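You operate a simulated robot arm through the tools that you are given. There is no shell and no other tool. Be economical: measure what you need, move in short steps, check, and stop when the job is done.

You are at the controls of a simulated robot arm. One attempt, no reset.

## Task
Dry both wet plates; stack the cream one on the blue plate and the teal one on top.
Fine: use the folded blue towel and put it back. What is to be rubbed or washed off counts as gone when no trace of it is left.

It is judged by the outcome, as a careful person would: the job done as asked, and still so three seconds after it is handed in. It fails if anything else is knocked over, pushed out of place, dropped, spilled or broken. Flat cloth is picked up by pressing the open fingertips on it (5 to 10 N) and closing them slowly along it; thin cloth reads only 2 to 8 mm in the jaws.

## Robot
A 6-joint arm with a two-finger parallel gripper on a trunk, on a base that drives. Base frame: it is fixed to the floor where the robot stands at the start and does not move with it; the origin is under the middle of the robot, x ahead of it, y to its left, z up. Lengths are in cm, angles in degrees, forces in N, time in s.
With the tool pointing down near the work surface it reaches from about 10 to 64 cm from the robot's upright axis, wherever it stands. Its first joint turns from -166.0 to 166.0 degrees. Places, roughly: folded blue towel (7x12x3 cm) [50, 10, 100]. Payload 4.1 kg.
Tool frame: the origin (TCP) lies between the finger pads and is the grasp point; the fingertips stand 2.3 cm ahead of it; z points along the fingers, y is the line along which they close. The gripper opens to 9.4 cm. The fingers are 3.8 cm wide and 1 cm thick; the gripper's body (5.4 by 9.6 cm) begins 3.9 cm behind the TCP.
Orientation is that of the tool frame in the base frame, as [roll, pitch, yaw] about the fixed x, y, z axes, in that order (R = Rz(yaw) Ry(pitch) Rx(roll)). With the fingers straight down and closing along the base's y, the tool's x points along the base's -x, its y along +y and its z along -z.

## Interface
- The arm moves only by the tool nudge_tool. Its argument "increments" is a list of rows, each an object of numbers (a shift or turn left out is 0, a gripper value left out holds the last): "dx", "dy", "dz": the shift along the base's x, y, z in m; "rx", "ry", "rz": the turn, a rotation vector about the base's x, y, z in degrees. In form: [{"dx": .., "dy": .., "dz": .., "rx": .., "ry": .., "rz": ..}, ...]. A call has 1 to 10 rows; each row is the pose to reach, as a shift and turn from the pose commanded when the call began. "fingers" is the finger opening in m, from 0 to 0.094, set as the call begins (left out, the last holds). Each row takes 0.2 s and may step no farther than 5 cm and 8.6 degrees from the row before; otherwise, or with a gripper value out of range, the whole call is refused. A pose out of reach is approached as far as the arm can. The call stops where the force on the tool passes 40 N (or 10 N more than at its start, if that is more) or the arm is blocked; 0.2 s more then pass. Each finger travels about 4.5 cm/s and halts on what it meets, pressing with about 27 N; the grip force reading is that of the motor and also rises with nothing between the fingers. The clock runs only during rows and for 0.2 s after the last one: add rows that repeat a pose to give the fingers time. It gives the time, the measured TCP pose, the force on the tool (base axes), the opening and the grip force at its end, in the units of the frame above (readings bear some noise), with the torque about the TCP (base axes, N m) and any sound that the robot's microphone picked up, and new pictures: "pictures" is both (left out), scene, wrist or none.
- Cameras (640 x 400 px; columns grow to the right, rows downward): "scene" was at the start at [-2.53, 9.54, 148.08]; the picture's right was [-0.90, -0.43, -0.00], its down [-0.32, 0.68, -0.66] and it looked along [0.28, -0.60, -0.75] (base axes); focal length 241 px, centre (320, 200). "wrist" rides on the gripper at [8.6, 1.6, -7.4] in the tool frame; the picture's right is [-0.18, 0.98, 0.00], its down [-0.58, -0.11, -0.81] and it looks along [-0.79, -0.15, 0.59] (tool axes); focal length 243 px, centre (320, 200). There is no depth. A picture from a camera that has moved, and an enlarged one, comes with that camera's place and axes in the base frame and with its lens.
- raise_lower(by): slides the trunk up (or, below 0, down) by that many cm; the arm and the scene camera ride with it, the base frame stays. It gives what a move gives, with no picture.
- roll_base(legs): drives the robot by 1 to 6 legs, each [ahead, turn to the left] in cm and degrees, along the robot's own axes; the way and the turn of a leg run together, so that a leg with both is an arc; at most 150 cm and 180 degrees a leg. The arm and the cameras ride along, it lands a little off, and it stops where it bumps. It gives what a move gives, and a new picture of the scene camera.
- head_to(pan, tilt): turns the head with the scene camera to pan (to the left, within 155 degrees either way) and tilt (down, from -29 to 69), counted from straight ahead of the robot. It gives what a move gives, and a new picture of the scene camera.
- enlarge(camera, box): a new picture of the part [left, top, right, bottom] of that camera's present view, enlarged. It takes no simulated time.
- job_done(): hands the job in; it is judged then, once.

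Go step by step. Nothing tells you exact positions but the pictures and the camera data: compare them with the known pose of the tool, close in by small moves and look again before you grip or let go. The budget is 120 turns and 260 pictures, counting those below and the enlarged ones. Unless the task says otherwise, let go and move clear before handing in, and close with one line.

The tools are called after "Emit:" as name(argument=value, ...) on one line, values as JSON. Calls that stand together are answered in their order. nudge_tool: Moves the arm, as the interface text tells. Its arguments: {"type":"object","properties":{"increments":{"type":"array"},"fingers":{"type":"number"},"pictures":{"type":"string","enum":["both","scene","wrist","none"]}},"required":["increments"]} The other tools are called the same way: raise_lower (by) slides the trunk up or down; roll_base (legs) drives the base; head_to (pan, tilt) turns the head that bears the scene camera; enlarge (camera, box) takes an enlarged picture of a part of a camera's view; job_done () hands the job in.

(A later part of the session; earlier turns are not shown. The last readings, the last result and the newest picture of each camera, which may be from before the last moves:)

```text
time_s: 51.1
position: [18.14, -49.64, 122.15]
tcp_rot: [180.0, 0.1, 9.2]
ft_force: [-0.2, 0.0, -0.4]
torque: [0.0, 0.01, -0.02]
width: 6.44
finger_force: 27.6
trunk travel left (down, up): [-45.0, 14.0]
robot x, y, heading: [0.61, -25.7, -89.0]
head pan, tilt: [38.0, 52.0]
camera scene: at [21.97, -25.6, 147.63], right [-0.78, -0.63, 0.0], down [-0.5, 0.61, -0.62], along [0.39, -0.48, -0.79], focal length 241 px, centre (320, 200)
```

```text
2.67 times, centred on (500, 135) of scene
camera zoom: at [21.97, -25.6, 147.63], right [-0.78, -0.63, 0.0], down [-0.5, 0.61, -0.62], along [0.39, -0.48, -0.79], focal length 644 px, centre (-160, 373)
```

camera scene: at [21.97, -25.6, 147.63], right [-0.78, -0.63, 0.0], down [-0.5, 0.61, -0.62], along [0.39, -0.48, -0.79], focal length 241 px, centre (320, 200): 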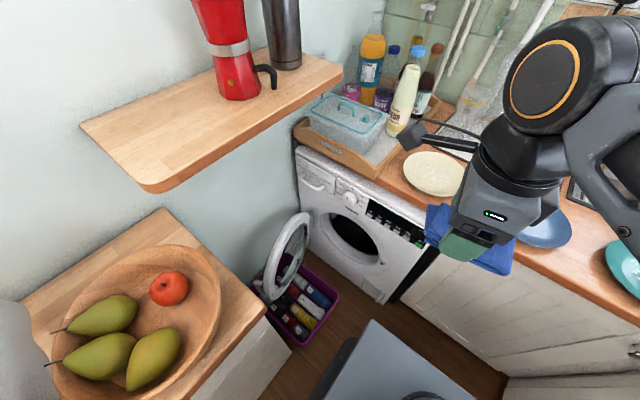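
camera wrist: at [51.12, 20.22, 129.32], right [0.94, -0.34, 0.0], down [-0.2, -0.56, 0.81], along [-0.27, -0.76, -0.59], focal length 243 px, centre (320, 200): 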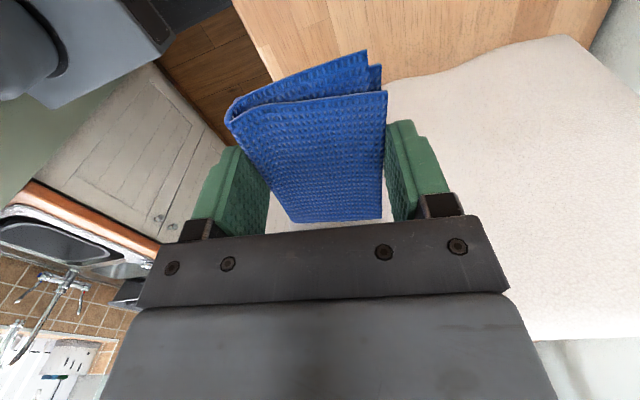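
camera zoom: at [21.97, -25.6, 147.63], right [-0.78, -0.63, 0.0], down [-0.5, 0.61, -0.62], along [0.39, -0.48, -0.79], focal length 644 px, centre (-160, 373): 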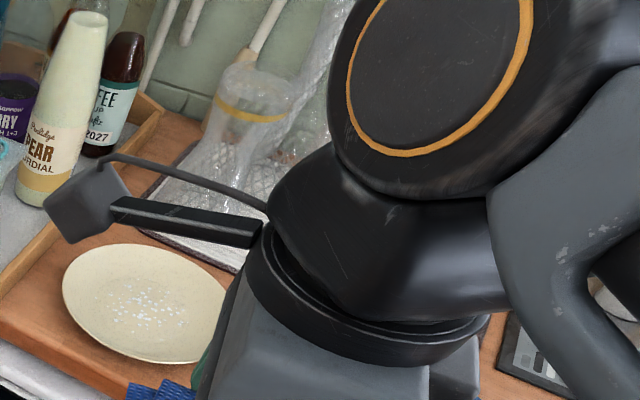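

The cream plate's centre is about (26.8, -84), with droplets in its middle. I drive 7 cm closer, then bring the towel over it with the camera side toward me.

Emit:
roll_base(legs=[[7, 0]])

Emit:
nudge_tool(increments=[{"rz": 8}, {"rz": 16}, {"rz": 24}, {"dx": 0.02, "dy": -0.04, "rz": 32}, {"dx": 0.04, "dy": -0.08, "rz": 40}, {"dx": 0.06, "dy": -0.12, "rz": 48}, {"dx": 0.07, "dy": -0.16, "rz": 56}, {"dx": 0.08, "dy": -0.2, "rz": 64}, {"dx": 0.083, "dy": -0.23, "dz": -0.02, "rz": 72}, {"dx": 0.083, "dy": -0.25, "dz": -0.05, "rz": 80}])

```text
time_s: 52.2
position: [18.28, -56.99, 122.11]
tcp_rot: [180.0, 0.0, 9.1]
ft_force: [0.5, -0.2, -0.7]
torque: [0.03, 0.0, -0.02]
width: 6.41
finger_force: 26.8
trunk travel left (down, up): [-45.0, 14.0]
robot x, y, heading: [0.78, -33.35, -88.3]
head pan, tilt: [38.0, 52.0]
camera scene: at [22.13, -32.8, 147.63], right [-0.78, -0.63, 0.0], down [-0.5, 0.61, -0.62], along [0.39, -0.48, -0.79], focal length 241 px, centre (320, 200)
```

scene: 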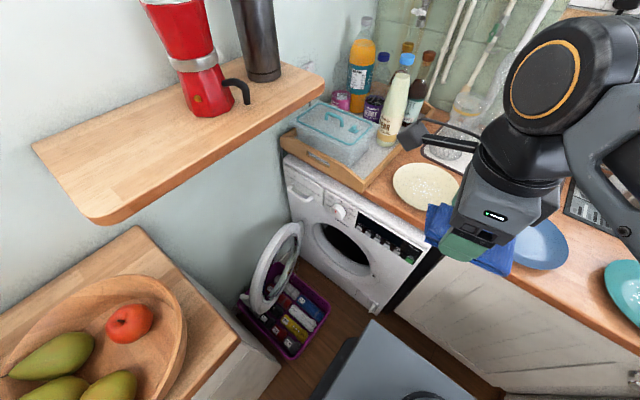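

```text
time_s: 54.4
position: [26.53, -82.38, 117.35]
tcp_rot: [-180.0, 0.0, 89.3]
ft_force: [-0.2, 0.8, -0.7]
torque: [-0.01, -0.02, -0.01]
width: 6.43
finger_force: 27.1
trunk travel left (down, up): [-45.0, 14.0]
robot x, y, heading: [0.47, -32.98, -88.8]
head pan, tilt: [38.0, 52.0]
camera scene: at [22.14, -32.78, 147.63], right [-0.78, -0.63, 0.0], down [-0.5, 0.61, -0.62], along [0.39, -0.48, -0.79], focal length 241 px, centre (320, 200)
camera wrist: at [28.26, -73.58, 124.68], right [0.98, -0.2, 0.0], down [-0.12, -0.58, 0.81], along [-0.16, -0.79, -0.59], focal length 243 px, centre (320, 200)
```

scene: 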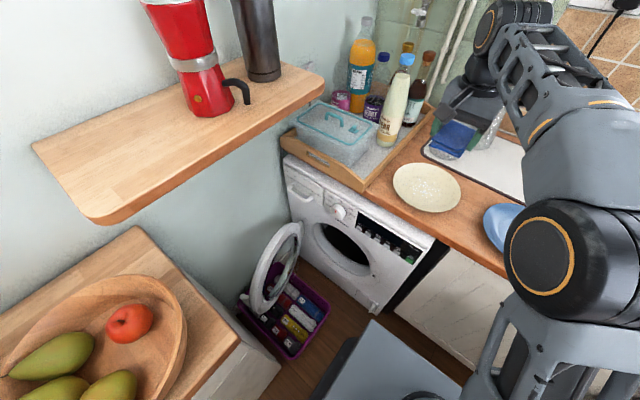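
wrist: 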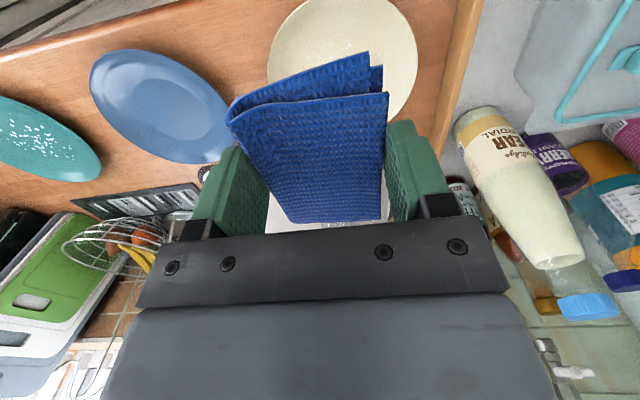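

I centre over the cream plate (about 27.7, -85) and go down towards it.

Emit:
nudge_tool(increments=[{"dx": 0.011, "dy": -0.026, "dz": -0.03}, {"dx": 0.011, "dy": -0.026, "dz": -0.07}, {"dx": 0.011, "dy": -0.026, "dz": -0.11}, {"dx": 0.011, "dy": -0.026, "dz": -0.14}])

Emit:
enlarge(camera="scene", box=[360, 90, 520, 230])

```text
time_s: 55.4
position: [27.53, -84.52, 102.93]
tcp_rot: [179.8, 0.0, 89.1]
ft_force: [-0.1, -0.2, 0.1]
torque: [0.0, 0.02, 0.04]
width: 6.42
finger_force: 27.3
trunk travel left (down, up): [-45.0, 14.0]
robot x, y, heading: [0.85, -33.26, -88.7]
head pan, tilt: [38.0, 52.0]
camera scene: at [22.14, -32.78, 147.63], right [-0.78, -0.63, 0.0], down [-0.5, 0.61, -0.62], along [0.39, -0.48, -0.79], focal length 241 px, centre (320, 200)
camera wrist: at [29.21, -75.85, 110.43], right [0.98, -0.2, 0.0], down [-0.12, -0.58, 0.81], along [-0.16, -0.79, -0.59], focal length 243 px, centre (320, 200)
```

scene: 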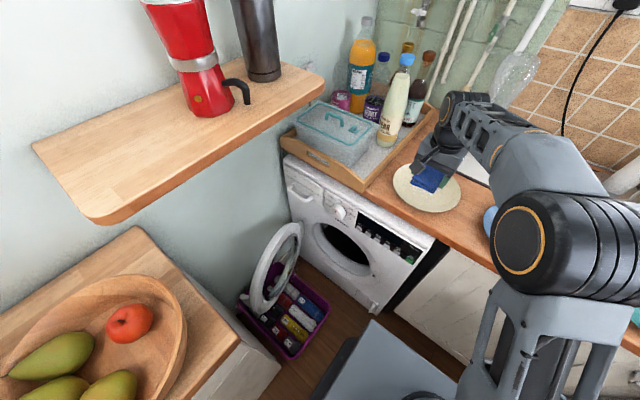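
wrist: 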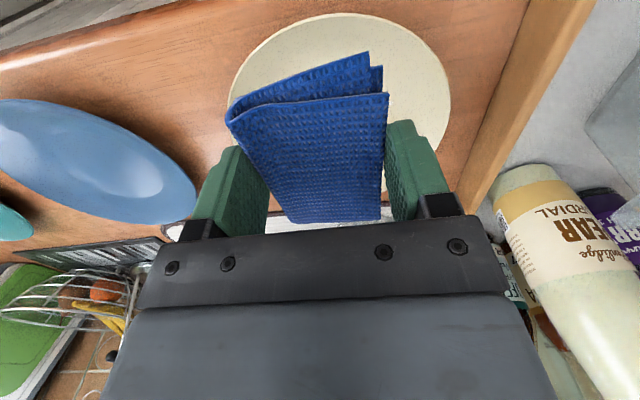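

```text
2.86 times, centred on (440, 160) of scene
camera zoom: at [22.14, -32.78, 147.63], right [-0.78, -0.63, 0.0], down [-0.5, 0.61, -0.62], along [0.39, -0.48, -0.79], focal length 690 px, centre (-23, 314)
```

zoom: 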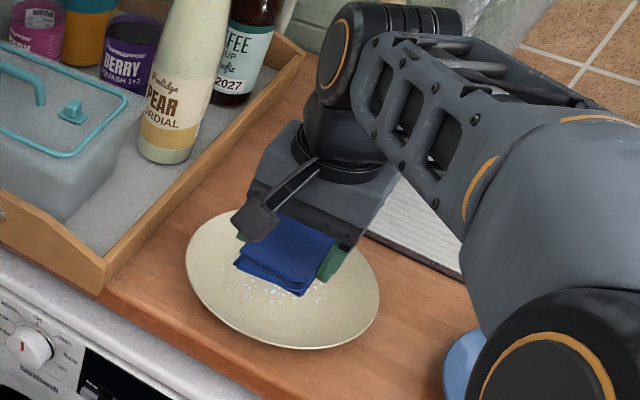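

Comparing the two wrist views shows this counter is lower (about z≈91) and the cream plate's centre is nearer (28.4, -90.5). I lift a bit and drive 7 cm forward for reach.

Emit:
nudge_tool(increments=[{"dz": 0.04}, {"dy": 0.03, "dz": 0.06}], pictures="none")

Emit:
roll_base(legs=[[7, 0]])

Emit:
nudge_tool(increments=[{}], pictures="wrist")

```text
time_s: 56.0
position: [27.57, -81.59, 109.16]
tcp_rot: [180.0, -0.1, 89.2]
ft_force: [0.2, -0.3, -1.2]
torque: [0.02, 0.02, 0.02]
width: 6.44
finger_force: 27.1
trunk travel left (down, up): [-45.0, 14.0]
robot x, y, heading: [0.75, -33.33, -88.8]
head pan, tilt: [38.0, 52.0]
```

```text
time_s: 57.0
position: [27.69, -88.8, 109.13]
tcp_rot: [-180.0, 0.0, 89.1]
ft_force: [-0.1, -0.4, 0.0]
torque: [0.01, 0.0, 0.02]
width: 6.44
finger_force: 26.8
trunk travel left (down, up): [-45.0, 14.0]
robot x, y, heading: [0.96, -40.51, -88.8]
head pan, tilt: [38.0, 52.0]
camera scene: at [22.28, -39.94, 147.63], right [-0.78, -0.63, 0.0], down [-0.5, 0.61, -0.62], along [0.39, -0.48, -0.79], focal length 241 px, centre (320, 200)
```

scene: 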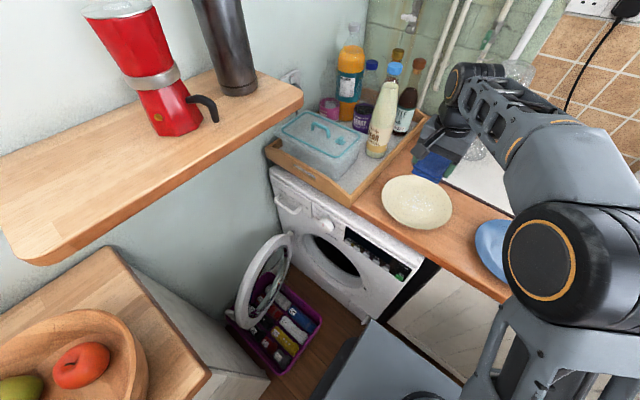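

```text
time_s: 57.4
position: [27.77, -88.8, 109.12]
tcp_rot: [-180.0, -0.1, 89.1]
ft_force: [0.1, -0.6, -0.2]
torque: [0.01, 0.02, -0.02]
width: 6.41
finger_force: 27.3
trunk travel left (down, up): [-45.0, 14.0]
robot x, y, heading: [0.7, -40.38, -88.9]
head pan, tilt: [38.0, 52.0]
camera wrist: at [29.5, -80.15, 116.49], right [0.98, -0.2, 0.0], down [-0.12, -0.58, 0.81], along [-0.16, -0.79, -0.59], focal length 243 px, centre (320, 200)
```

wrist: 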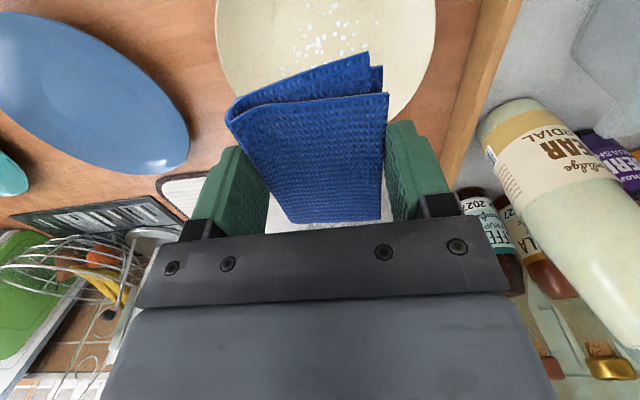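

The plate centre is about (28, -89.3), z≈92, so the towel is right above it. I descend in steps until contact.

Emit:
nudge_tool(increments=[{"dz": -0.04}, {"dz": -0.08}, {"dz": -0.105}], pictures="none")

Emit:
nudge_tool(increments=[{"dz": -0.007}, {"dz": -0.014}])

Emit:
enlarge(camera="scene", box=[360, 130, 480, 240])

```text
time_s: 58.2
position: [27.82, -88.64, 98.5]
tcp_rot: [-179.9, 0.0, 89.0]
ft_force: [-1.1, -0.1, 0.5]
torque: [-0.02, -0.03, 0.01]
width: 6.43
finger_force: 27.1
trunk travel left (down, up): [-45.0, 14.0]
robot x, y, heading: [0.84, -40.66, -88.9]
head pan, tilt: [38.0, 52.0]
```

```text
time_s: 58.8
position: [27.82, -88.87, 97.23]
tcp_rot: [180.0, 0.0, 89.1]
ft_force: [0.0, 0.2, 0.6]
torque: [0.01, -0.02, 0.01]
width: 6.43
finger_force: 27.2
trunk travel left (down, up): [-45.0, 14.0]
robot x, y, heading: [1.1, -40.2, -88.9]
head pan, tilt: [38.0, 52.0]
camera scene: at [22.28, -39.9, 147.63], right [-0.78, -0.63, 0.0], down [-0.5, 0.61, -0.62], along [0.39, -0.48, -0.79], focal length 241 px, centre (320, 200)
camera wrist: at [29.57, -80.16, 104.54], right [0.98, -0.2, 0.0], down [-0.12, -0.58, 0.81], along [-0.16, -0.79, -0.59], focal length 243 px, centre (320, 200)
```

scene: 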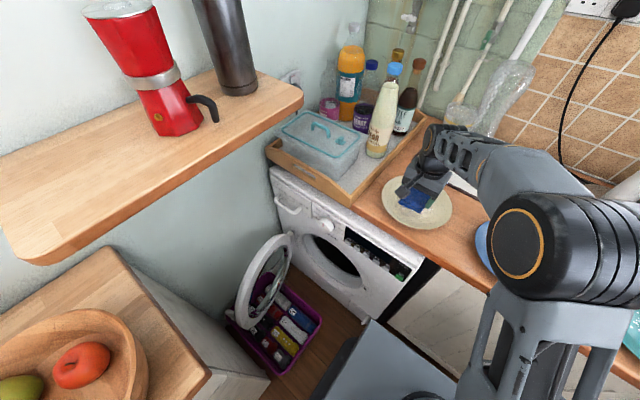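
wrist: 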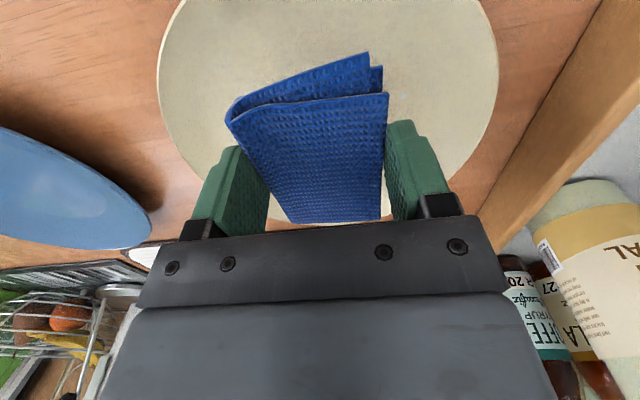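

```text
3.64 times, centred on (420, 185) of scene
camera zoom: at [22.28, -39.9, 147.63], right [-0.78, -0.63, 0.0], down [-0.5, 0.61, -0.62], along [0.39, -0.48, -0.79], focal length 878 px, centre (-44, 254)
```

zoom: 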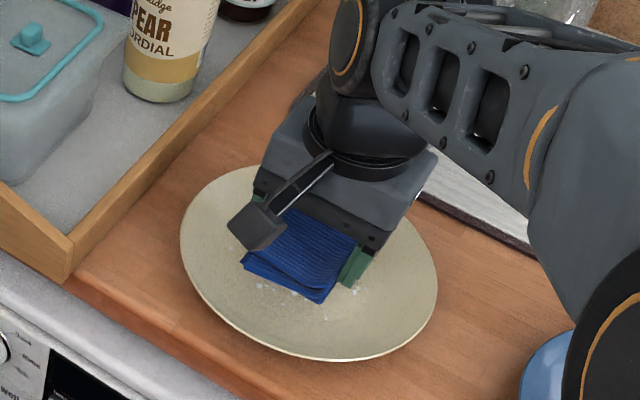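

Emit:
nudge_tool(increments=[{"dz": -0.006}, {"dz": -0.01}], pictures="none")

Emit:
nudge_tool(increments=[{"dz": -0.005}], pictures="none")

Emit:
nudge_tool(increments=[{"dz": -0.004}], pictures="wrist")

```text
time_s: 59.4
position: [27.76, -88.76, 96.21]
tcp_rot: [-180.0, 0.1, 89.0]
ft_force: [0.2, -0.2, -0.6]
torque: [0.03, -0.02, -0.01]
width: 6.43
finger_force: 27.2
trunk travel left (down, up): [-45.0, 14.0]
robot x, y, heading: [1.01, -40.56, -89.0]
head pan, tilt: [38.0, 52.0]
```

```text
time_s: 59.8
position: [27.71, -88.74, 95.52]
tcp_rot: [-180.0, -0.1, 89.1]
ft_force: [0.7, -0.1, -0.3]
torque: [-0.02, 0.0, 0.01]
width: 6.43
finger_force: 26.6
trunk travel left (down, up): [-45.0, 14.0]
robot x, y, heading: [1.24, -40.17, -89.0]
head pan, tilt: [38.0, 52.0]
```

```text
time_s: 60.2
position: [27.67, -88.82, 95.38]
tcp_rot: [-179.9, 0.1, 89.1]
ft_force: [-0.2, 0.9, 0.1]
torque: [0.01, -0.04, -0.01]
width: 6.42
finger_force: 27.0
trunk travel left (down, up): [-45.0, 14.0]
robot x, y, heading: [0.75, -40.43, -89.1]
head pan, tilt: [38.0, 52.0]
camera wrist: at [29.44, -80.18, 102.8], right [0.98, -0.2, 0.0], down [-0.12, -0.58, 0.81], along [-0.16, -0.79, -0.59], focal length 243 px, centre (320, 200)
```

wrist: 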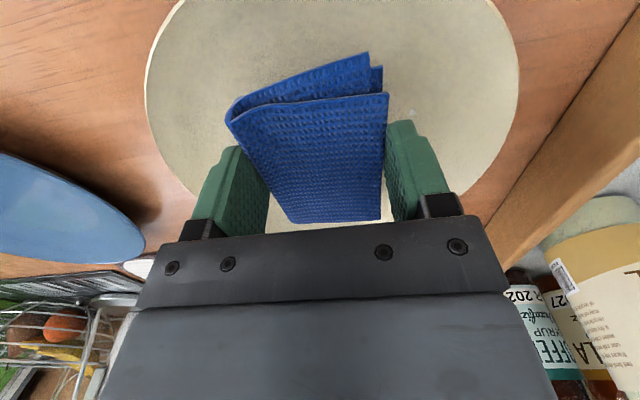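

Emit:
nudge_tool(increments=[{"dz": -0.005}], pictures="none")

Emit:
nudge_tool(increments=[{"dz": -0.004}], pictures="none")

Emit:
nudge_tool(increments=[{"dz": -0.003}], pictures="wrist")

```text
time_s: 60.6
position: [27.68, -88.85, 94.78]
tcp_rot: [180.0, 0.0, 89.1]
ft_force: [-0.6, 0.3, 0.0]
torque: [0.0, 0.0, 0.02]
width: 6.43
finger_force: 26.7
trunk travel left (down, up): [-45.0, 14.0]
robot x, y, heading: [0.93, -40.35, -88.7]
head pan, tilt: [38.0, 52.0]
```

```text
time_s: 61.0
position: [27.79, -88.88, 94.36]
tcp_rot: [179.9, 0.0, 89.1]
ft_force: [0.9, -0.1, 0.4]
torque: [-0.01, 0.02, 0.02]
width: 6.41
finger_force: 27.1
trunk travel left (down, up): [-45.0, 14.0]
robot x, y, heading: [0.72, -40.48, -88.9]
head pan, tilt: [38.0, 52.0]
```

```text
time_s: 61.4
position: [27.89, -88.81, 94.16]
tcp_rot: [179.9, 0.0, 89.1]
ft_force: [0.1, 0.0, -0.1]
torque: [0.0, 0.01, -0.01]
width: 6.42
finger_force: 26.8
trunk travel left (down, up): [-45.0, 14.0]
robot x, y, heading: [0.84, -40.43, -88.8]
head pan, tilt: [38.0, 52.0]
camera wrist: at [29.58, -80.28, 101.47], right [0.98, -0.2, 0.0], down [-0.12, -0.58, 0.81], along [-0.16, -0.79, -0.59], focal length 243 px, centre (320, 200)
```

wrist: 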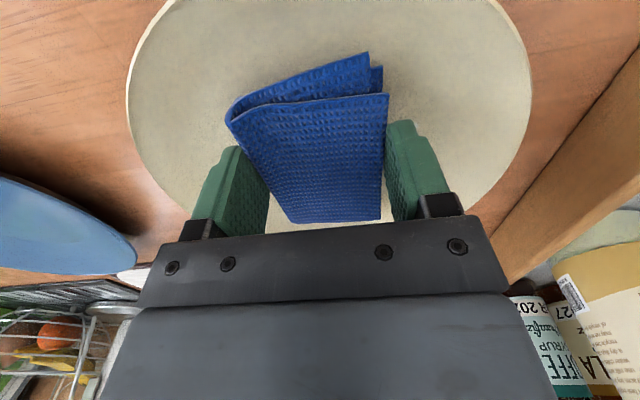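

Emit:
nudge_tool(increments=[{"dz": -0.005}], pictures="none")

Emit:
nudge_tool(increments=[{"dz": -0.005}], pictures="none")

Emit:
nudge_tool(increments=[{"dz": -0.004}], pictures="none")

Emit:
nudge_tool(increments=[{"dz": -0.003}], pictures="wrist")

```text
time_s: 61.8
position: [27.89, -88.88, 93.64]
tcp_rot: [179.9, 0.2, 89.0]
ft_force: [-0.2, -1.3, 14.8]
torque: [0.52, -0.19, -0.06]
width: 6.45
finger_force: 26.7
trunk travel left (down, up): [-45.0, 14.0]
robot x, y, heading: [0.84, -40.3, -89.0]
head pan, tilt: [38.0, 52.0]
```

```text
time_s: 62.2
position: [27.85, -88.88, 93.44]
tcp_rot: [179.7, 0.6, 89.1]
ft_force: [3.8, -9.8, 34.2]
torque: [-0.23, -0.16, -0.08]
width: 6.48
finger_force: 26.9
trunk travel left (down, up): [-45.0, 14.0]
robot x, y, heading: [0.79, -40.05, -88.8]
head pan, tilt: [38.0, 52.0]
```

```text
time_s: 62.6
position: [27.69, -88.75, 92.95]
tcp_rot: [179.8, 0.4, 89.1]
ft_force: [1.3, -8.2, 35.2]
torque: [-0.05, -0.13, -0.07]
width: 6.42
finger_force: 26.8
trunk travel left (down, up): [-45.0, 14.0]
robot x, y, heading: [0.9, -40.65, -89.0]
head pan, tilt: [38.0, 52.0]
```

```text
time_s: 63.1
position: [27.79, -88.97, 92.8]
tcp_rot: [179.4, 0.8, 89.1]
ft_force: [-2.3, 1.2, 12.4]
torque: [0.16, 0.2, -0.04]
width: 6.4
finger_force: 26.8
trunk travel left (down, up): [-45.0, 14.0]
robot x, y, heading: [0.63, -40.82, -88.8]
head pan, tilt: [38.0, 52.0]
stopped in row 1: the force on the tool passed its limit (the readings are from after the stop); the commanded pose is now the measured one
camera wrist: at [29.54, -80.17, 100.27], right [0.98, -0.2, 0.01], down [-0.12, -0.57, 0.81], along [-0.16, -0.8, -0.58], focal length 243 px, centre (320, 200)
```

wrist: 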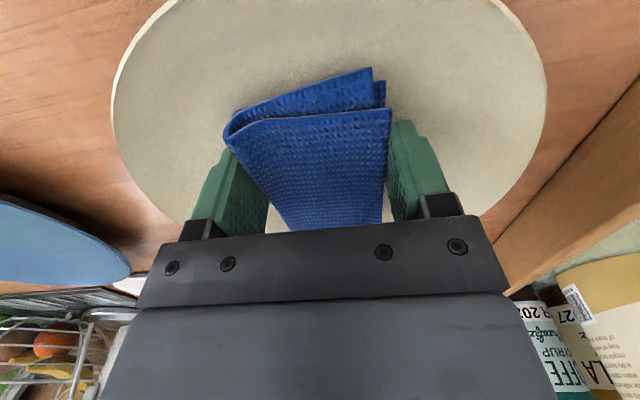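

I pressed too far and the towel slid up in the fingers. It's resting flat on the plate, so I'll open, rise 1.1 cm and regrip it there.

Emit:
nudge_tool(increments=[{"dz": 0.001}, {"dz": 0.001}, {"dz": 0.001}, {"dz": 0.006}, {"dz": 0.011}], fingers=0.085, pictures="wrist")

Emit:
nudge_tool(increments=[{}, {}, {}, {}, {}], fingers=0.0, pictures="wrist")

```text
time_s: 64.3
position: [27.83, -88.85, 93.83]
tcp_rot: [179.7, 0.4, 89.2]
ft_force: [-0.9, 0.4, 0.2]
torque: [-0.02, 0.01, 0.0]
width: 8.52
finger_force: 0.0
trunk travel left (down, up): [-45.0, 14.0]
robot x, y, heading: [1.04, -40.23, -89.0]
head pan, tilt: [38.0, 52.0]
camera wrist: at [29.58, -80.13, 101.19], right [0.98, -0.2, 0.01], down [-0.12, -0.57, 0.81], along [-0.16, -0.79, -0.59], focal length 243 px, centre (320, 200)
```

wrist: 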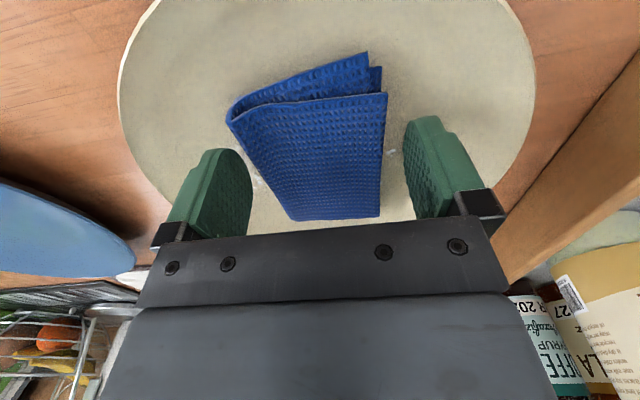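

```text
time_s: 65.5
position: [27.88, -88.77, 93.96]
tcp_rot: [179.8, 0.5, 89.0]
ft_force: [0.7, 0.2, 0.2]
torque: [0.02, -0.02, -0.03]
width: 6.43
finger_force: 26.7
trunk travel left (down, up): [-45.0, 14.0]
robot x, y, heading: [0.63, -40.42, -88.7]
head pan, tilt: [38.0, 52.0]
camera wrist: at [29.56, -80.19, 101.27], right [0.98, -0.2, 0.01], down [-0.12, -0.57, 0.81], along [-0.16, -0.8, -0.58], focal length 243 px, centre (320, 200)
```

wrist: 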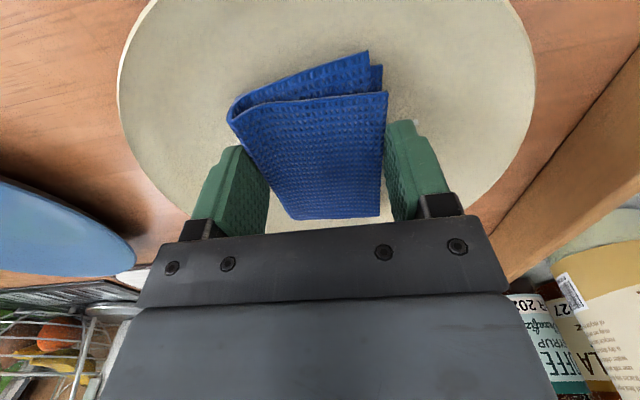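

Now light rubbing strokes across the plate with a little downward pressure.

Emit:
nudge_tool(increments=[{"dz": -0.003}, {"dx": 0.02, "dz": -0.003}, {"dx": 0.035, "dz": -0.003}, {"dx": 0.02, "dz": -0.003}, {"dz": -0.003}, {"dx": -0.02, "dz": -0.003}, {"dx": -0.035, "dz": -0.003}, {"dx": -0.02, "dz": -0.003}, {"dz": -0.003}], pictures="wrist")

```text
time_s: 67.5
position: [27.78, -88.69, 93.8]
tcp_rot: [179.6, 0.7, 89.2]
ft_force: [-9.9, -0.8, 31.4]
torque: [-0.21, 0.45, 0.03]
width: 6.42
finger_force: 27.0
trunk travel left (down, up): [-45.0, 14.0]
robot x, y, heading: [1.17, -40.42, -88.8]
head pan, tilt: [38.0, 52.0]
camera wrist: at [29.48, -79.95, 100.95], right [0.98, -0.2, 0.01], down [-0.12, -0.57, 0.81], along [-0.16, -0.8, -0.58], focal length 243 px, centre (320, 200)
```

wrist: 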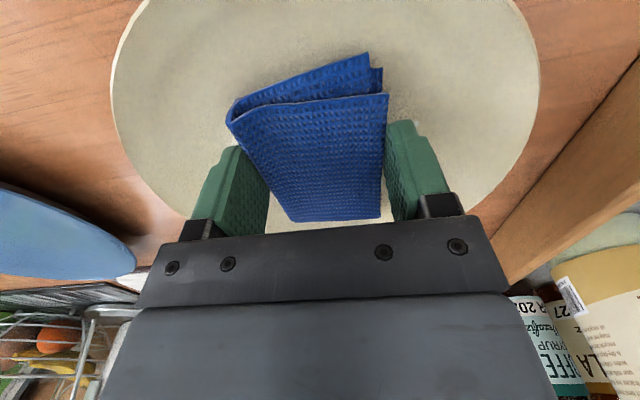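

Emit:
nudge_tool(increments=[{"dy": 0.025, "dz": 0.001}, {"dx": 0.025, "dy": 0.025, "dz": 0.001}, {"dx": 0, "dy": 0.03, "dz": 0.001}, {"dx": -0.025, "dy": 0.025, "dz": 0.001}, {"dx": -0.03, "dy": 0, "dz": 0.001}, {"dx": -0.025, "dy": -0.025, "dz": 0.001}, {"dx": 0, "dy": -0.03, "dz": 0.001}, {"dx": 0.025, "dy": -0.025, "dz": 0.001}, {"dx": 0.03, "dy": 0, "dz": 0.001}, {"dz": 0.001}], pictures="none")

Emit:
nudge_tool(increments=[{"dz": 0.04}, {"dz": 0.08}, {"dy": -0.02, "dz": 0.12}])

Emit:
enlarge(camera="scene", box=[360, 150, 480, 240])

```text
time_s: 69.7
position: [27.96, -88.97, 93.6]
tcp_rot: [179.6, 0.4, 89.0]
ft_force: [-1.5, -0.3, 2.9]
torque: [-0.17, 0.03, -0.12]
width: 6.43
finger_force: 26.9
trunk travel left (down, up): [-45.0, 14.0]
robot x, y, heading: [0.8, -40.37, -88.9]
head pan, tilt: [38.0, 52.0]
```

```text
time_s: 70.5
position: [27.99, -90.95, 105.94]
tcp_rot: [179.6, 0.5, 89.1]
ft_force: [-0.1, 0.1, 0.0]
torque: [0.02, -0.01, 0.0]
width: 6.44
finger_force: 27.1
trunk travel left (down, up): [-45.0, 14.0]
robot x, y, heading: [0.36, -40.53, -89.0]
head pan, tilt: [38.0, 52.0]
camera scene: at [22.28, -39.91, 147.62], right [-0.78, -0.63, 0.0], down [-0.5, 0.61, -0.62], along [0.39, -0.48, -0.79], focal length 241 px, centre (320, 200)
camera wrist: at [29.67, -82.26, 113.14], right [0.98, -0.2, 0.01], down [-0.12, -0.57, 0.81], along [-0.16, -0.8, -0.59], focal length 243 px, centre (320, 200)
```

scene: 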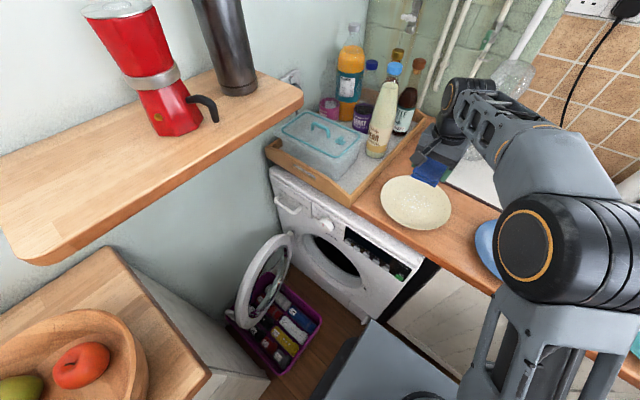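
wrist: 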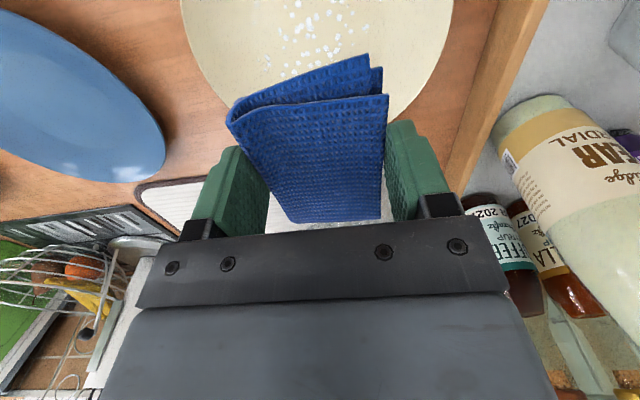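

```text
4.44 times, centred on (420, 195) of scene
camera zoom: at [22.28, -39.91, 147.62], right [-0.78, -0.63, 0.0], down [-0.5, 0.61, -0.62], along [0.39, -0.48, -0.79], focal length 1073 px, centre (-124, 222)
```

zoom: 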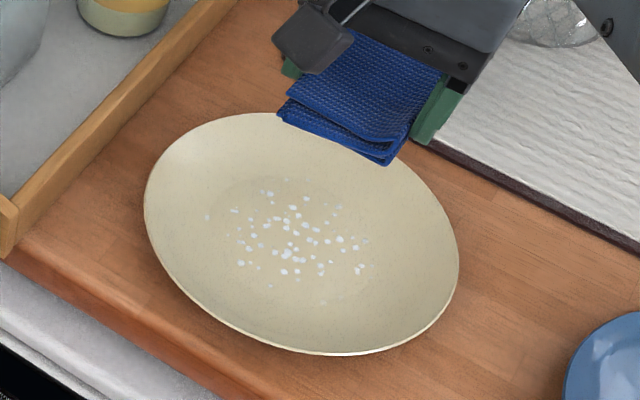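

The droplets remain because the flat towel bridges the dished plate. I'll tilt the tool about 24° so the towel's near end dips into the well, centred on about (27.5, -90.9), and rub with that edge.

Emit:
nudge_tool(increments=[{"rx": -8}, {"rx": -16, "dy": -0.01}, {"rx": -24, "dy": -0.02}, {"rx": -24, "dy": -0.028, "dz": -0.04}, {"rx": -24, "dy": -0.028, "dz": -0.08}, {"rx": -24, "dy": -0.028, "dz": -0.095}], pictures="none")

Emit:
enlarge(camera="scene", box=[360, 150, 480, 240])

Emit:
enlarge(camera="wrist", box=[120, 0, 520, 250])

```text
time_s: 71.9
position: [27.69, -93.71, 96.02]
tcp_rot: [179.2, 24.7, 89.0]
ft_force: [-0.4, 1.5, 0.3]
torque: [0.0, -0.01, 0.01]
width: 6.45
finger_force: 26.9
trunk travel left (down, up): [-45.0, 14.0]
robot x, y, heading: [1.01, -39.93, -89.0]
head pan, tilt: [38.0, 52.0]
```

```text
4.44 times, centred on (420, 195) of scene
camera zoom: at [22.28, -39.92, 147.63], right [-0.78, -0.63, 0.0], down [-0.5, 0.61, -0.62], along [0.39, -0.48, -0.79], focal length 1073 px, centre (-124, 222)
```

zoom: 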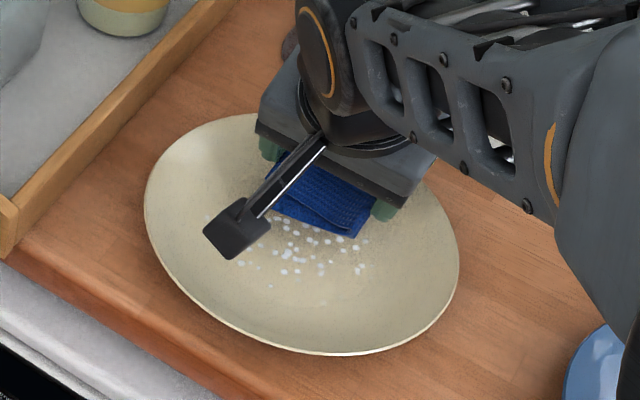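

```text
1.60 times, centred on (320, 125) of wrist
camera zoom: at [29.47, -82.74, 99.28], right [0.98, -0.18, 0.09], down [-0.12, -0.19, 0.97], along [-0.16, -0.97, -0.21], focal length 388 px, centre (320, 320)
```

zoom: 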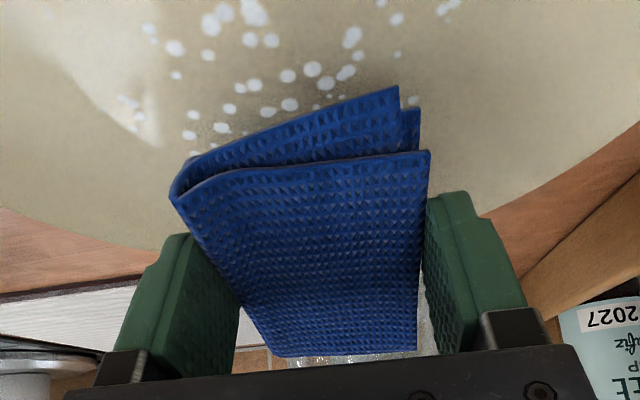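

Emit:
nudge_tool(increments=[{"dz": -0.007}], pictures="none")

Emit:
nudge_tool(increments=[{"dz": -0.004}], pictures="none")

Emit:
nudge_tool(increments=[{"dz": -0.004}], pictures="wrist")

```text
time_s: 72.3
position: [27.73, -93.69, 95.52]
tcp_rot: [179.3, 24.5, 89.0]
ft_force: [-0.1, -0.1, -0.8]
torque: [-0.01, -0.03, -0.06]
width: 6.42
finger_force: 27.4
trunk travel left (down, up): [-45.0, 14.0]
robot x, y, heading: [0.91, -40.5, -88.9]
head pan, tilt: [38.0, 52.0]
```

```text
time_s: 72.7
position: [27.82, -93.72, 95.26]
tcp_rot: [179.2, 24.5, 89.0]
ft_force: [-0.7, 0.2, 0.3]
torque: [-0.01, 0.0, 0.01]
width: 6.42
finger_force: 27.1
trunk travel left (down, up): [-45.0, 14.0]
robot x, y, heading: [0.47, -40.24, -88.8]
head pan, tilt: [38.0, 52.0]
```

```text
time_s: 73.1
position: [27.81, -93.82, 94.74]
tcp_rot: [179.1, 24.7, 89.0]
ft_force: [-0.4, 0.1, 8.7]
torque: [0.17, 0.08, 0.02]
width: 6.45
finger_force: 27.2
trunk travel left (down, up): [-45.0, 14.0]
robot x, y, heading: [1.21, -40.36, -89.1]
head pan, tilt: [38.0, 52.0]
camera wrist: at [29.45, -82.73, 98.0], right [0.98, -0.18, 0.09], down [-0.12, -0.19, 0.97], along [-0.16, -0.97, -0.21], focal length 243 px, centre (320, 200)
```

wrist: 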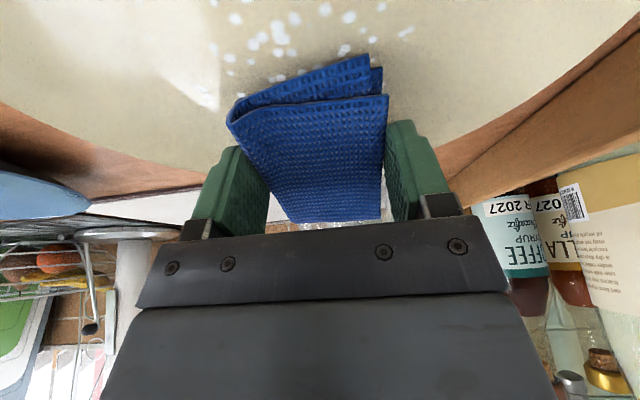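

Contact at about 9 N. Rubbing strokes along y.

Emit:
nudge_tool(increments=[{"dy": 0.02}, {"dy": 0.04, "dz": 0.002}, {"dy": 0.055, "dz": 0.003}, {"dy": 0.03, "dz": 0.001}, {"dy": 0.01}, {"dy": -0.015}, {"dy": -0.03, "dz": 0.001}, {"dy": -0.01}, {"dy": 0.02}, {"dy": 0.04, "dz": 0.002}], pictures="none")

Emit:
enlarge(camera="wrist", box=[120, 0, 520, 250])

Emit:
enlarge(camera="scene", box=[360, 150, 480, 240])

```text
time_s: 75.3
position: [27.7, -89.61, 95.01]
tcp_rot: [179.4, 24.6, 88.9]
ft_force: [0.3, 0.4, 0.1]
torque: [-0.01, -0.03, -0.02]
width: 6.41
finger_force: 27.0
trunk travel left (down, up): [-45.0, 14.0]
robot x, y, heading: [0.64, -40.0, -88.8]
head pan, tilt: [38.0, 52.0]
```

```text
1.60 times, centred on (320, 125) of wrist
camera zoom: at [29.43, -78.67, 98.11], right [0.98, -0.18, 0.09], down [-0.12, -0.19, 0.97], along [-0.16, -0.96, -0.21], focal length 388 px, centre (320, 320)
```

zoom: 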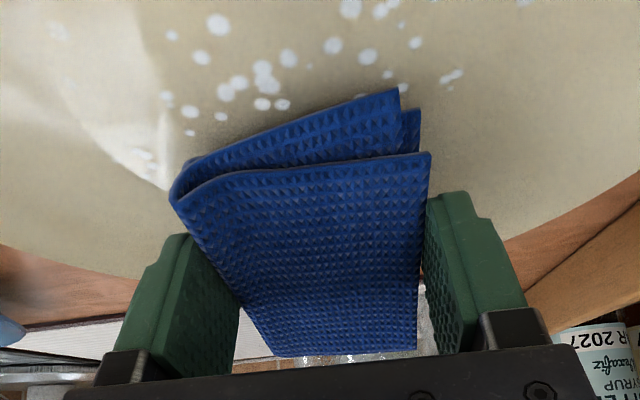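

```text
4.44 times, centred on (420, 195) of scene
camera zoom: at [22.27, -39.88, 147.61], right [-0.78, -0.63, 0.0], down [-0.5, 0.61, -0.62], along [0.39, -0.48, -0.79], focal length 1073 px, centre (-124, 222)
```

zoom: 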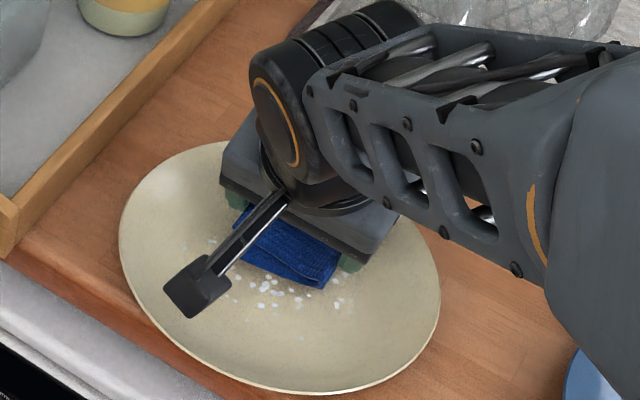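

The plate slid a little toward me with that stroke. I lift off to see what was wiped.

Emit:
nudge_tool(increments=[{"dz": 0.03}, {"dy": -0.04, "dz": 0.07}, {"dy": -0.08, "dz": 0.1}], pictures="none")

Emit:
enlarge(camera="scene", box=[350, 150, 470, 240])

```text
refused: row 2 steps farther than a row can; nothing moved
```

```text
4.44 times, centred on (410, 195) of scene
camera zoom: at [22.27, -39.88, 147.61], right [-0.78, -0.63, 0.0], down [-0.5, 0.61, -0.62], along [0.39, -0.48, -0.79], focal length 1073 px, centre (-80, 222)
```

zoom: 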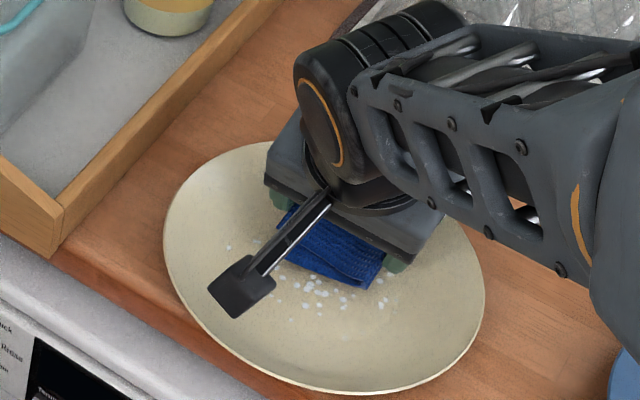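

Emit:
nudge_tool(increments=[{"dz": 0.03}, {"dy": -0.03, "dz": 0.06}, {"dy": -0.06, "dz": 0.09}], pictures="none")

Emit:
enlarge(camera="scene", box=[350, 150, 470, 240])

Emit:
enlarge(camera="wrist", box=[120, 0, 520, 250])

```text
time_s: 76.1
position: [27.43, -95.37, 104.03]
tcp_rot: [179.3, 24.5, 89.0]
ft_force: [0.3, 0.5, -0.4]
torque: [0.02, -0.02, -0.02]
width: 6.41
finger_force: 27.2
trunk travel left (down, up): [-45.0, 14.0]
robot x, y, heading: [1.1, -40.69, -89.0]
head pan, tilt: [38.0, 52.0]
```

```text
4.44 times, centred on (410, 195) of scene
camera zoom: at [22.28, -39.94, 147.62], right [-0.78, -0.63, 0.0], down [-0.5, 0.61, -0.62], along [0.39, -0.48, -0.79], focal length 1073 px, centre (-80, 222)
```

zoom: 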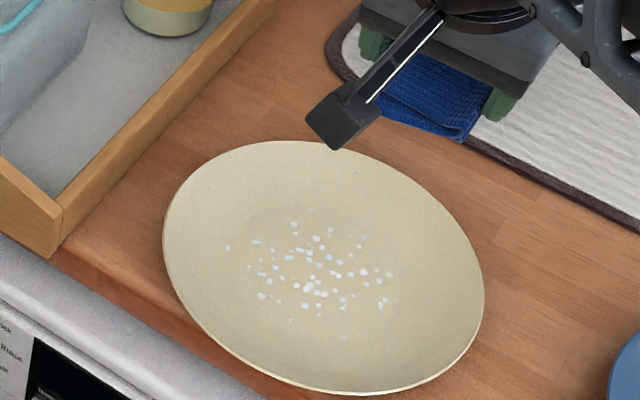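

```text
1.60 times, centred on (320, 125) of wrist
camera zoom: at [29.18, -84.5, 107.23], right [0.98, -0.18, 0.09], down [-0.12, -0.19, 0.97], along [-0.16, -0.96, -0.21], focal length 388 px, centre (320, 320)
```

zoom: 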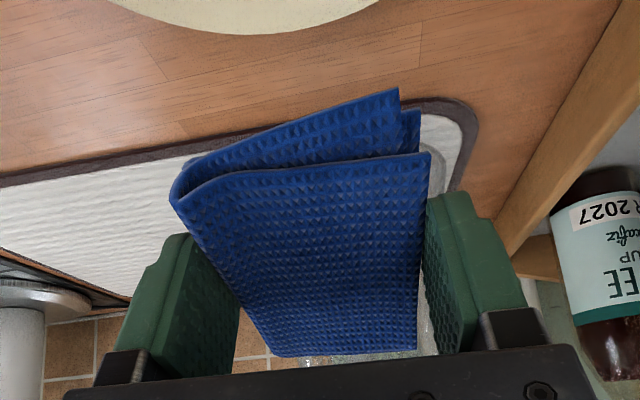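

Hardly anything changed because the plate slid along with the towel. I'll use much lighter pressure within the flat well, which is now centred near (27.8, -88).

Emit:
nudge_tool(increments=[{"dx": 0.003, "dy": 0.02, "dz": -0.03}, {"dx": 0.004, "dy": 0.04, "dz": -0.07}, {"dx": 0.004, "dy": 0.041, "dz": -0.088}], pictures="none")

Emit:
nudge_tool(increments=[{"dz": -0.002}, {"dz": -0.003}], pictures="none")

Emit:
nudge_tool(increments=[{"dz": -0.002}], pictures="none")

```text
time_s: 76.9
position: [28.19, -91.48, 95.03]
tcp_rot: [179.2, 24.6, 89.1]
ft_force: [0.1, 0.0, 0.4]
torque: [-0.04, 0.03, 0.0]
width: 6.43
finger_force: 27.6
trunk travel left (down, up): [-45.0, 14.0]
robot x, y, heading: [1.26, -40.54, -89.4]
head pan, tilt: [38.0, 52.0]
```

```text
time_s: 77.5
position: [28.21, -91.53, 94.9]
tcp_rot: [179.1, 24.7, 89.1]
ft_force: [0.2, -0.4, 2.7]
torque: [0.06, -0.01, -0.03]
width: 6.43
finger_force: 26.9
trunk travel left (down, up): [-45.0, 14.0]
robot x, y, heading: [1.14, -40.21, -88.9]
head pan, tilt: [38.0, 52.0]
```

```text
time_s: 77.9
position: [28.19, -91.59, 94.8]
tcp_rot: [179.1, 24.7, 89.1]
ft_force: [0.1, 3.5, 10.5]
torque: [0.38, 0.04, -0.02]
width: 6.42
finger_force: 27.6
trunk travel left (down, up): [-45.0, 14.0]
robot x, y, heading: [1.23, -40.14, -88.7]
head pan, tilt: [38.0, 52.0]
```

Emit:
nudge_tool(increments=[{"dz": 0.001, "dy": 0.01}, {"dz": 0.001, "dy": 0.02}, {"dz": 0.001, "dy": 0.01}, {"dz": 0.001, "dy": 0.0}, {"dz": 0.001, "dy": -0.01}, {"dz": 0.001, "dy": -0.02}, {"dz": 0.001, "dy": -0.01}, {"dz": 0.001, "dy": 0.0}], pictures="none")

Emit:
enlarge(camera="scene", box=[350, 150, 470, 240])

Emit:
enlarge(camera="wrist", box=[120, 0, 520, 250])

```text
time_s: 79.7
position: [28.16, -91.67, 94.8]
tcp_rot: [179.3, 24.7, 88.8]
ft_force: [-0.5, -3.6, 11.7]
torque: [0.06, 0.08, 0.03]
width: 6.43
finger_force: 27.5
trunk travel left (down, up): [-45.0, 14.0]
robot x, y, heading: [1.21, -40.48, -88.7]
head pan, tilt: [38.0, 52.0]
```

```text
4.44 times, centred on (410, 195) of scene
camera zoom: at [22.22, -39.91, 147.64], right [-0.78, -0.63, 0.0], down [-0.5, 0.61, -0.62], along [0.39, -0.48, -0.79], focal length 1073 px, centre (-80, 222)
```

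zoom: 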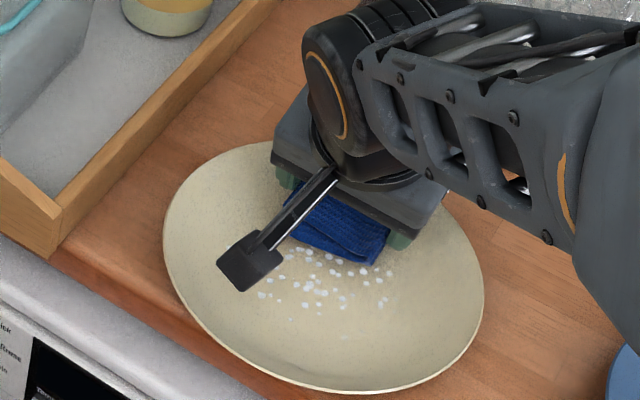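

```text
1.60 times, centred on (320, 125) of wrist
camera zoom: at [29.92, -80.76, 97.9], right [0.98, -0.18, 0.09], down [-0.12, -0.19, 0.97], along [-0.16, -0.96, -0.21], focal length 388 px, centre (320, 320)
```

zoom: 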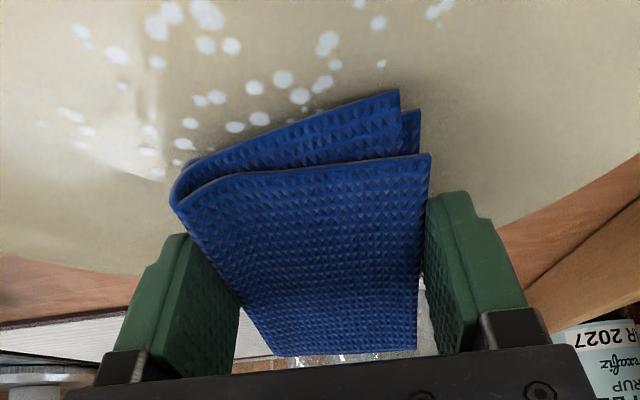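

Some slip occurred, but there's no clear effect yet. I'll do many quick crosswise strokes along the edge, stepping through the well, then compare.

Emit:
nudge_tool(increments=[{"dx": 0.02}, {"dx": -0.02}, {"dx": 0.02, "dy": 0.006}, {"dx": -0.02, "dy": 0.006}, {"dx": 0.02, "dy": 0.012}, {"dx": -0.02, "dy": 0.012}, {"dx": 0.02, "dy": 0.018}, {"dx": -0.02, "dy": 0.018}, {"dx": 0.02, "dy": 0.024}, {"dx": -0.02, "dy": 0.024}], pictures="none")

Emit:
nudge_tool(increments=[{"dx": 0.04, "dy": 0.006}, {"dx": 0.0, "dy": 0.006}, {"dx": 0.04, "dy": -0.0}, {"dx": 0.0, "dy": -0.006}, {"dx": 0.04, "dy": -0.012}, {"dx": 0.0, "dy": -0.018}, {"dx": 0.04, "dy": -0.024}, {"dx": 0.0, "dy": -0.03}, {"dx": 0.04, "dy": -0.036}, {"dx": 0.02, "dy": -0.04}], pictures="none")

Emit:
nudge_tool(increments=[{"dz": 0.03}, {"dy": -0.02, "dz": 0.06}, {"dy": -0.05, "dz": 0.09}], pictures="none")

Emit:
enlarge(camera="scene", box=[350, 150, 470, 240])

```text
time_s: 81.9
position: [26.54, -89.06, 94.7]
tcp_rot: [179.3, 24.6, 89.0]
ft_force: [1.1, 0.2, 0.1]
torque: [-0.02, 0.0, -0.01]
width: 6.44
finger_force: 26.8
trunk travel left (down, up): [-45.0, 14.0]
robot x, y, heading: [1.04, -40.55, -89.1]
head pan, tilt: [38.0, 52.0]
```

```text
time_s: 84.1
position: [28.19, -93.11, 94.64]
tcp_rot: [179.3, 24.6, 89.0]
ft_force: [-0.9, -0.9, 4.1]
torque: [0.09, 0.05, 0.03]
width: 6.45
finger_force: 27.2
trunk travel left (down, up): [-45.0, 14.0]
robot x, y, heading: [0.82, -40.06, -88.9]
head pan, tilt: [38.0, 52.0]
```

```text
time_s: 84.9
position: [28.28, -98.26, 103.93]
tcp_rot: [179.3, 24.5, 88.9]
ft_force: [-1.5, 0.1, 0.6]
torque: [0.01, 0.04, -0.01]
width: 6.42
finger_force: 27.3
trunk travel left (down, up): [-45.0, 14.0]
robot x, y, heading: [0.92, -40.54, -88.8]
head pan, tilt: [38.0, 52.0]
```

```text
4.44 times, centred on (410, 195) of scene
camera zoom: at [22.27, -39.94, 147.62], right [-0.78, -0.63, 0.0], down [-0.5, 0.61, -0.62], along [0.39, -0.48, -0.79], focal length 1073 px, centre (-80, 222)
```

zoom: 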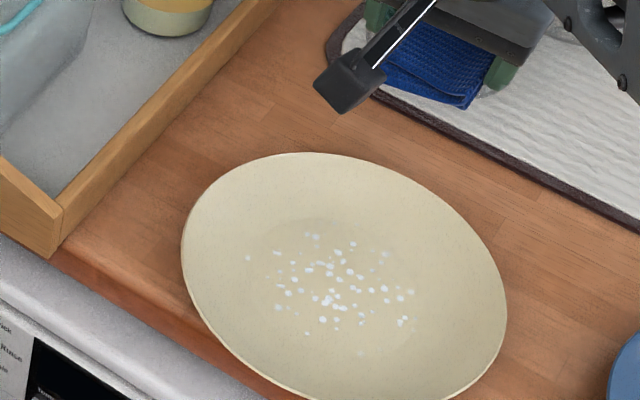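

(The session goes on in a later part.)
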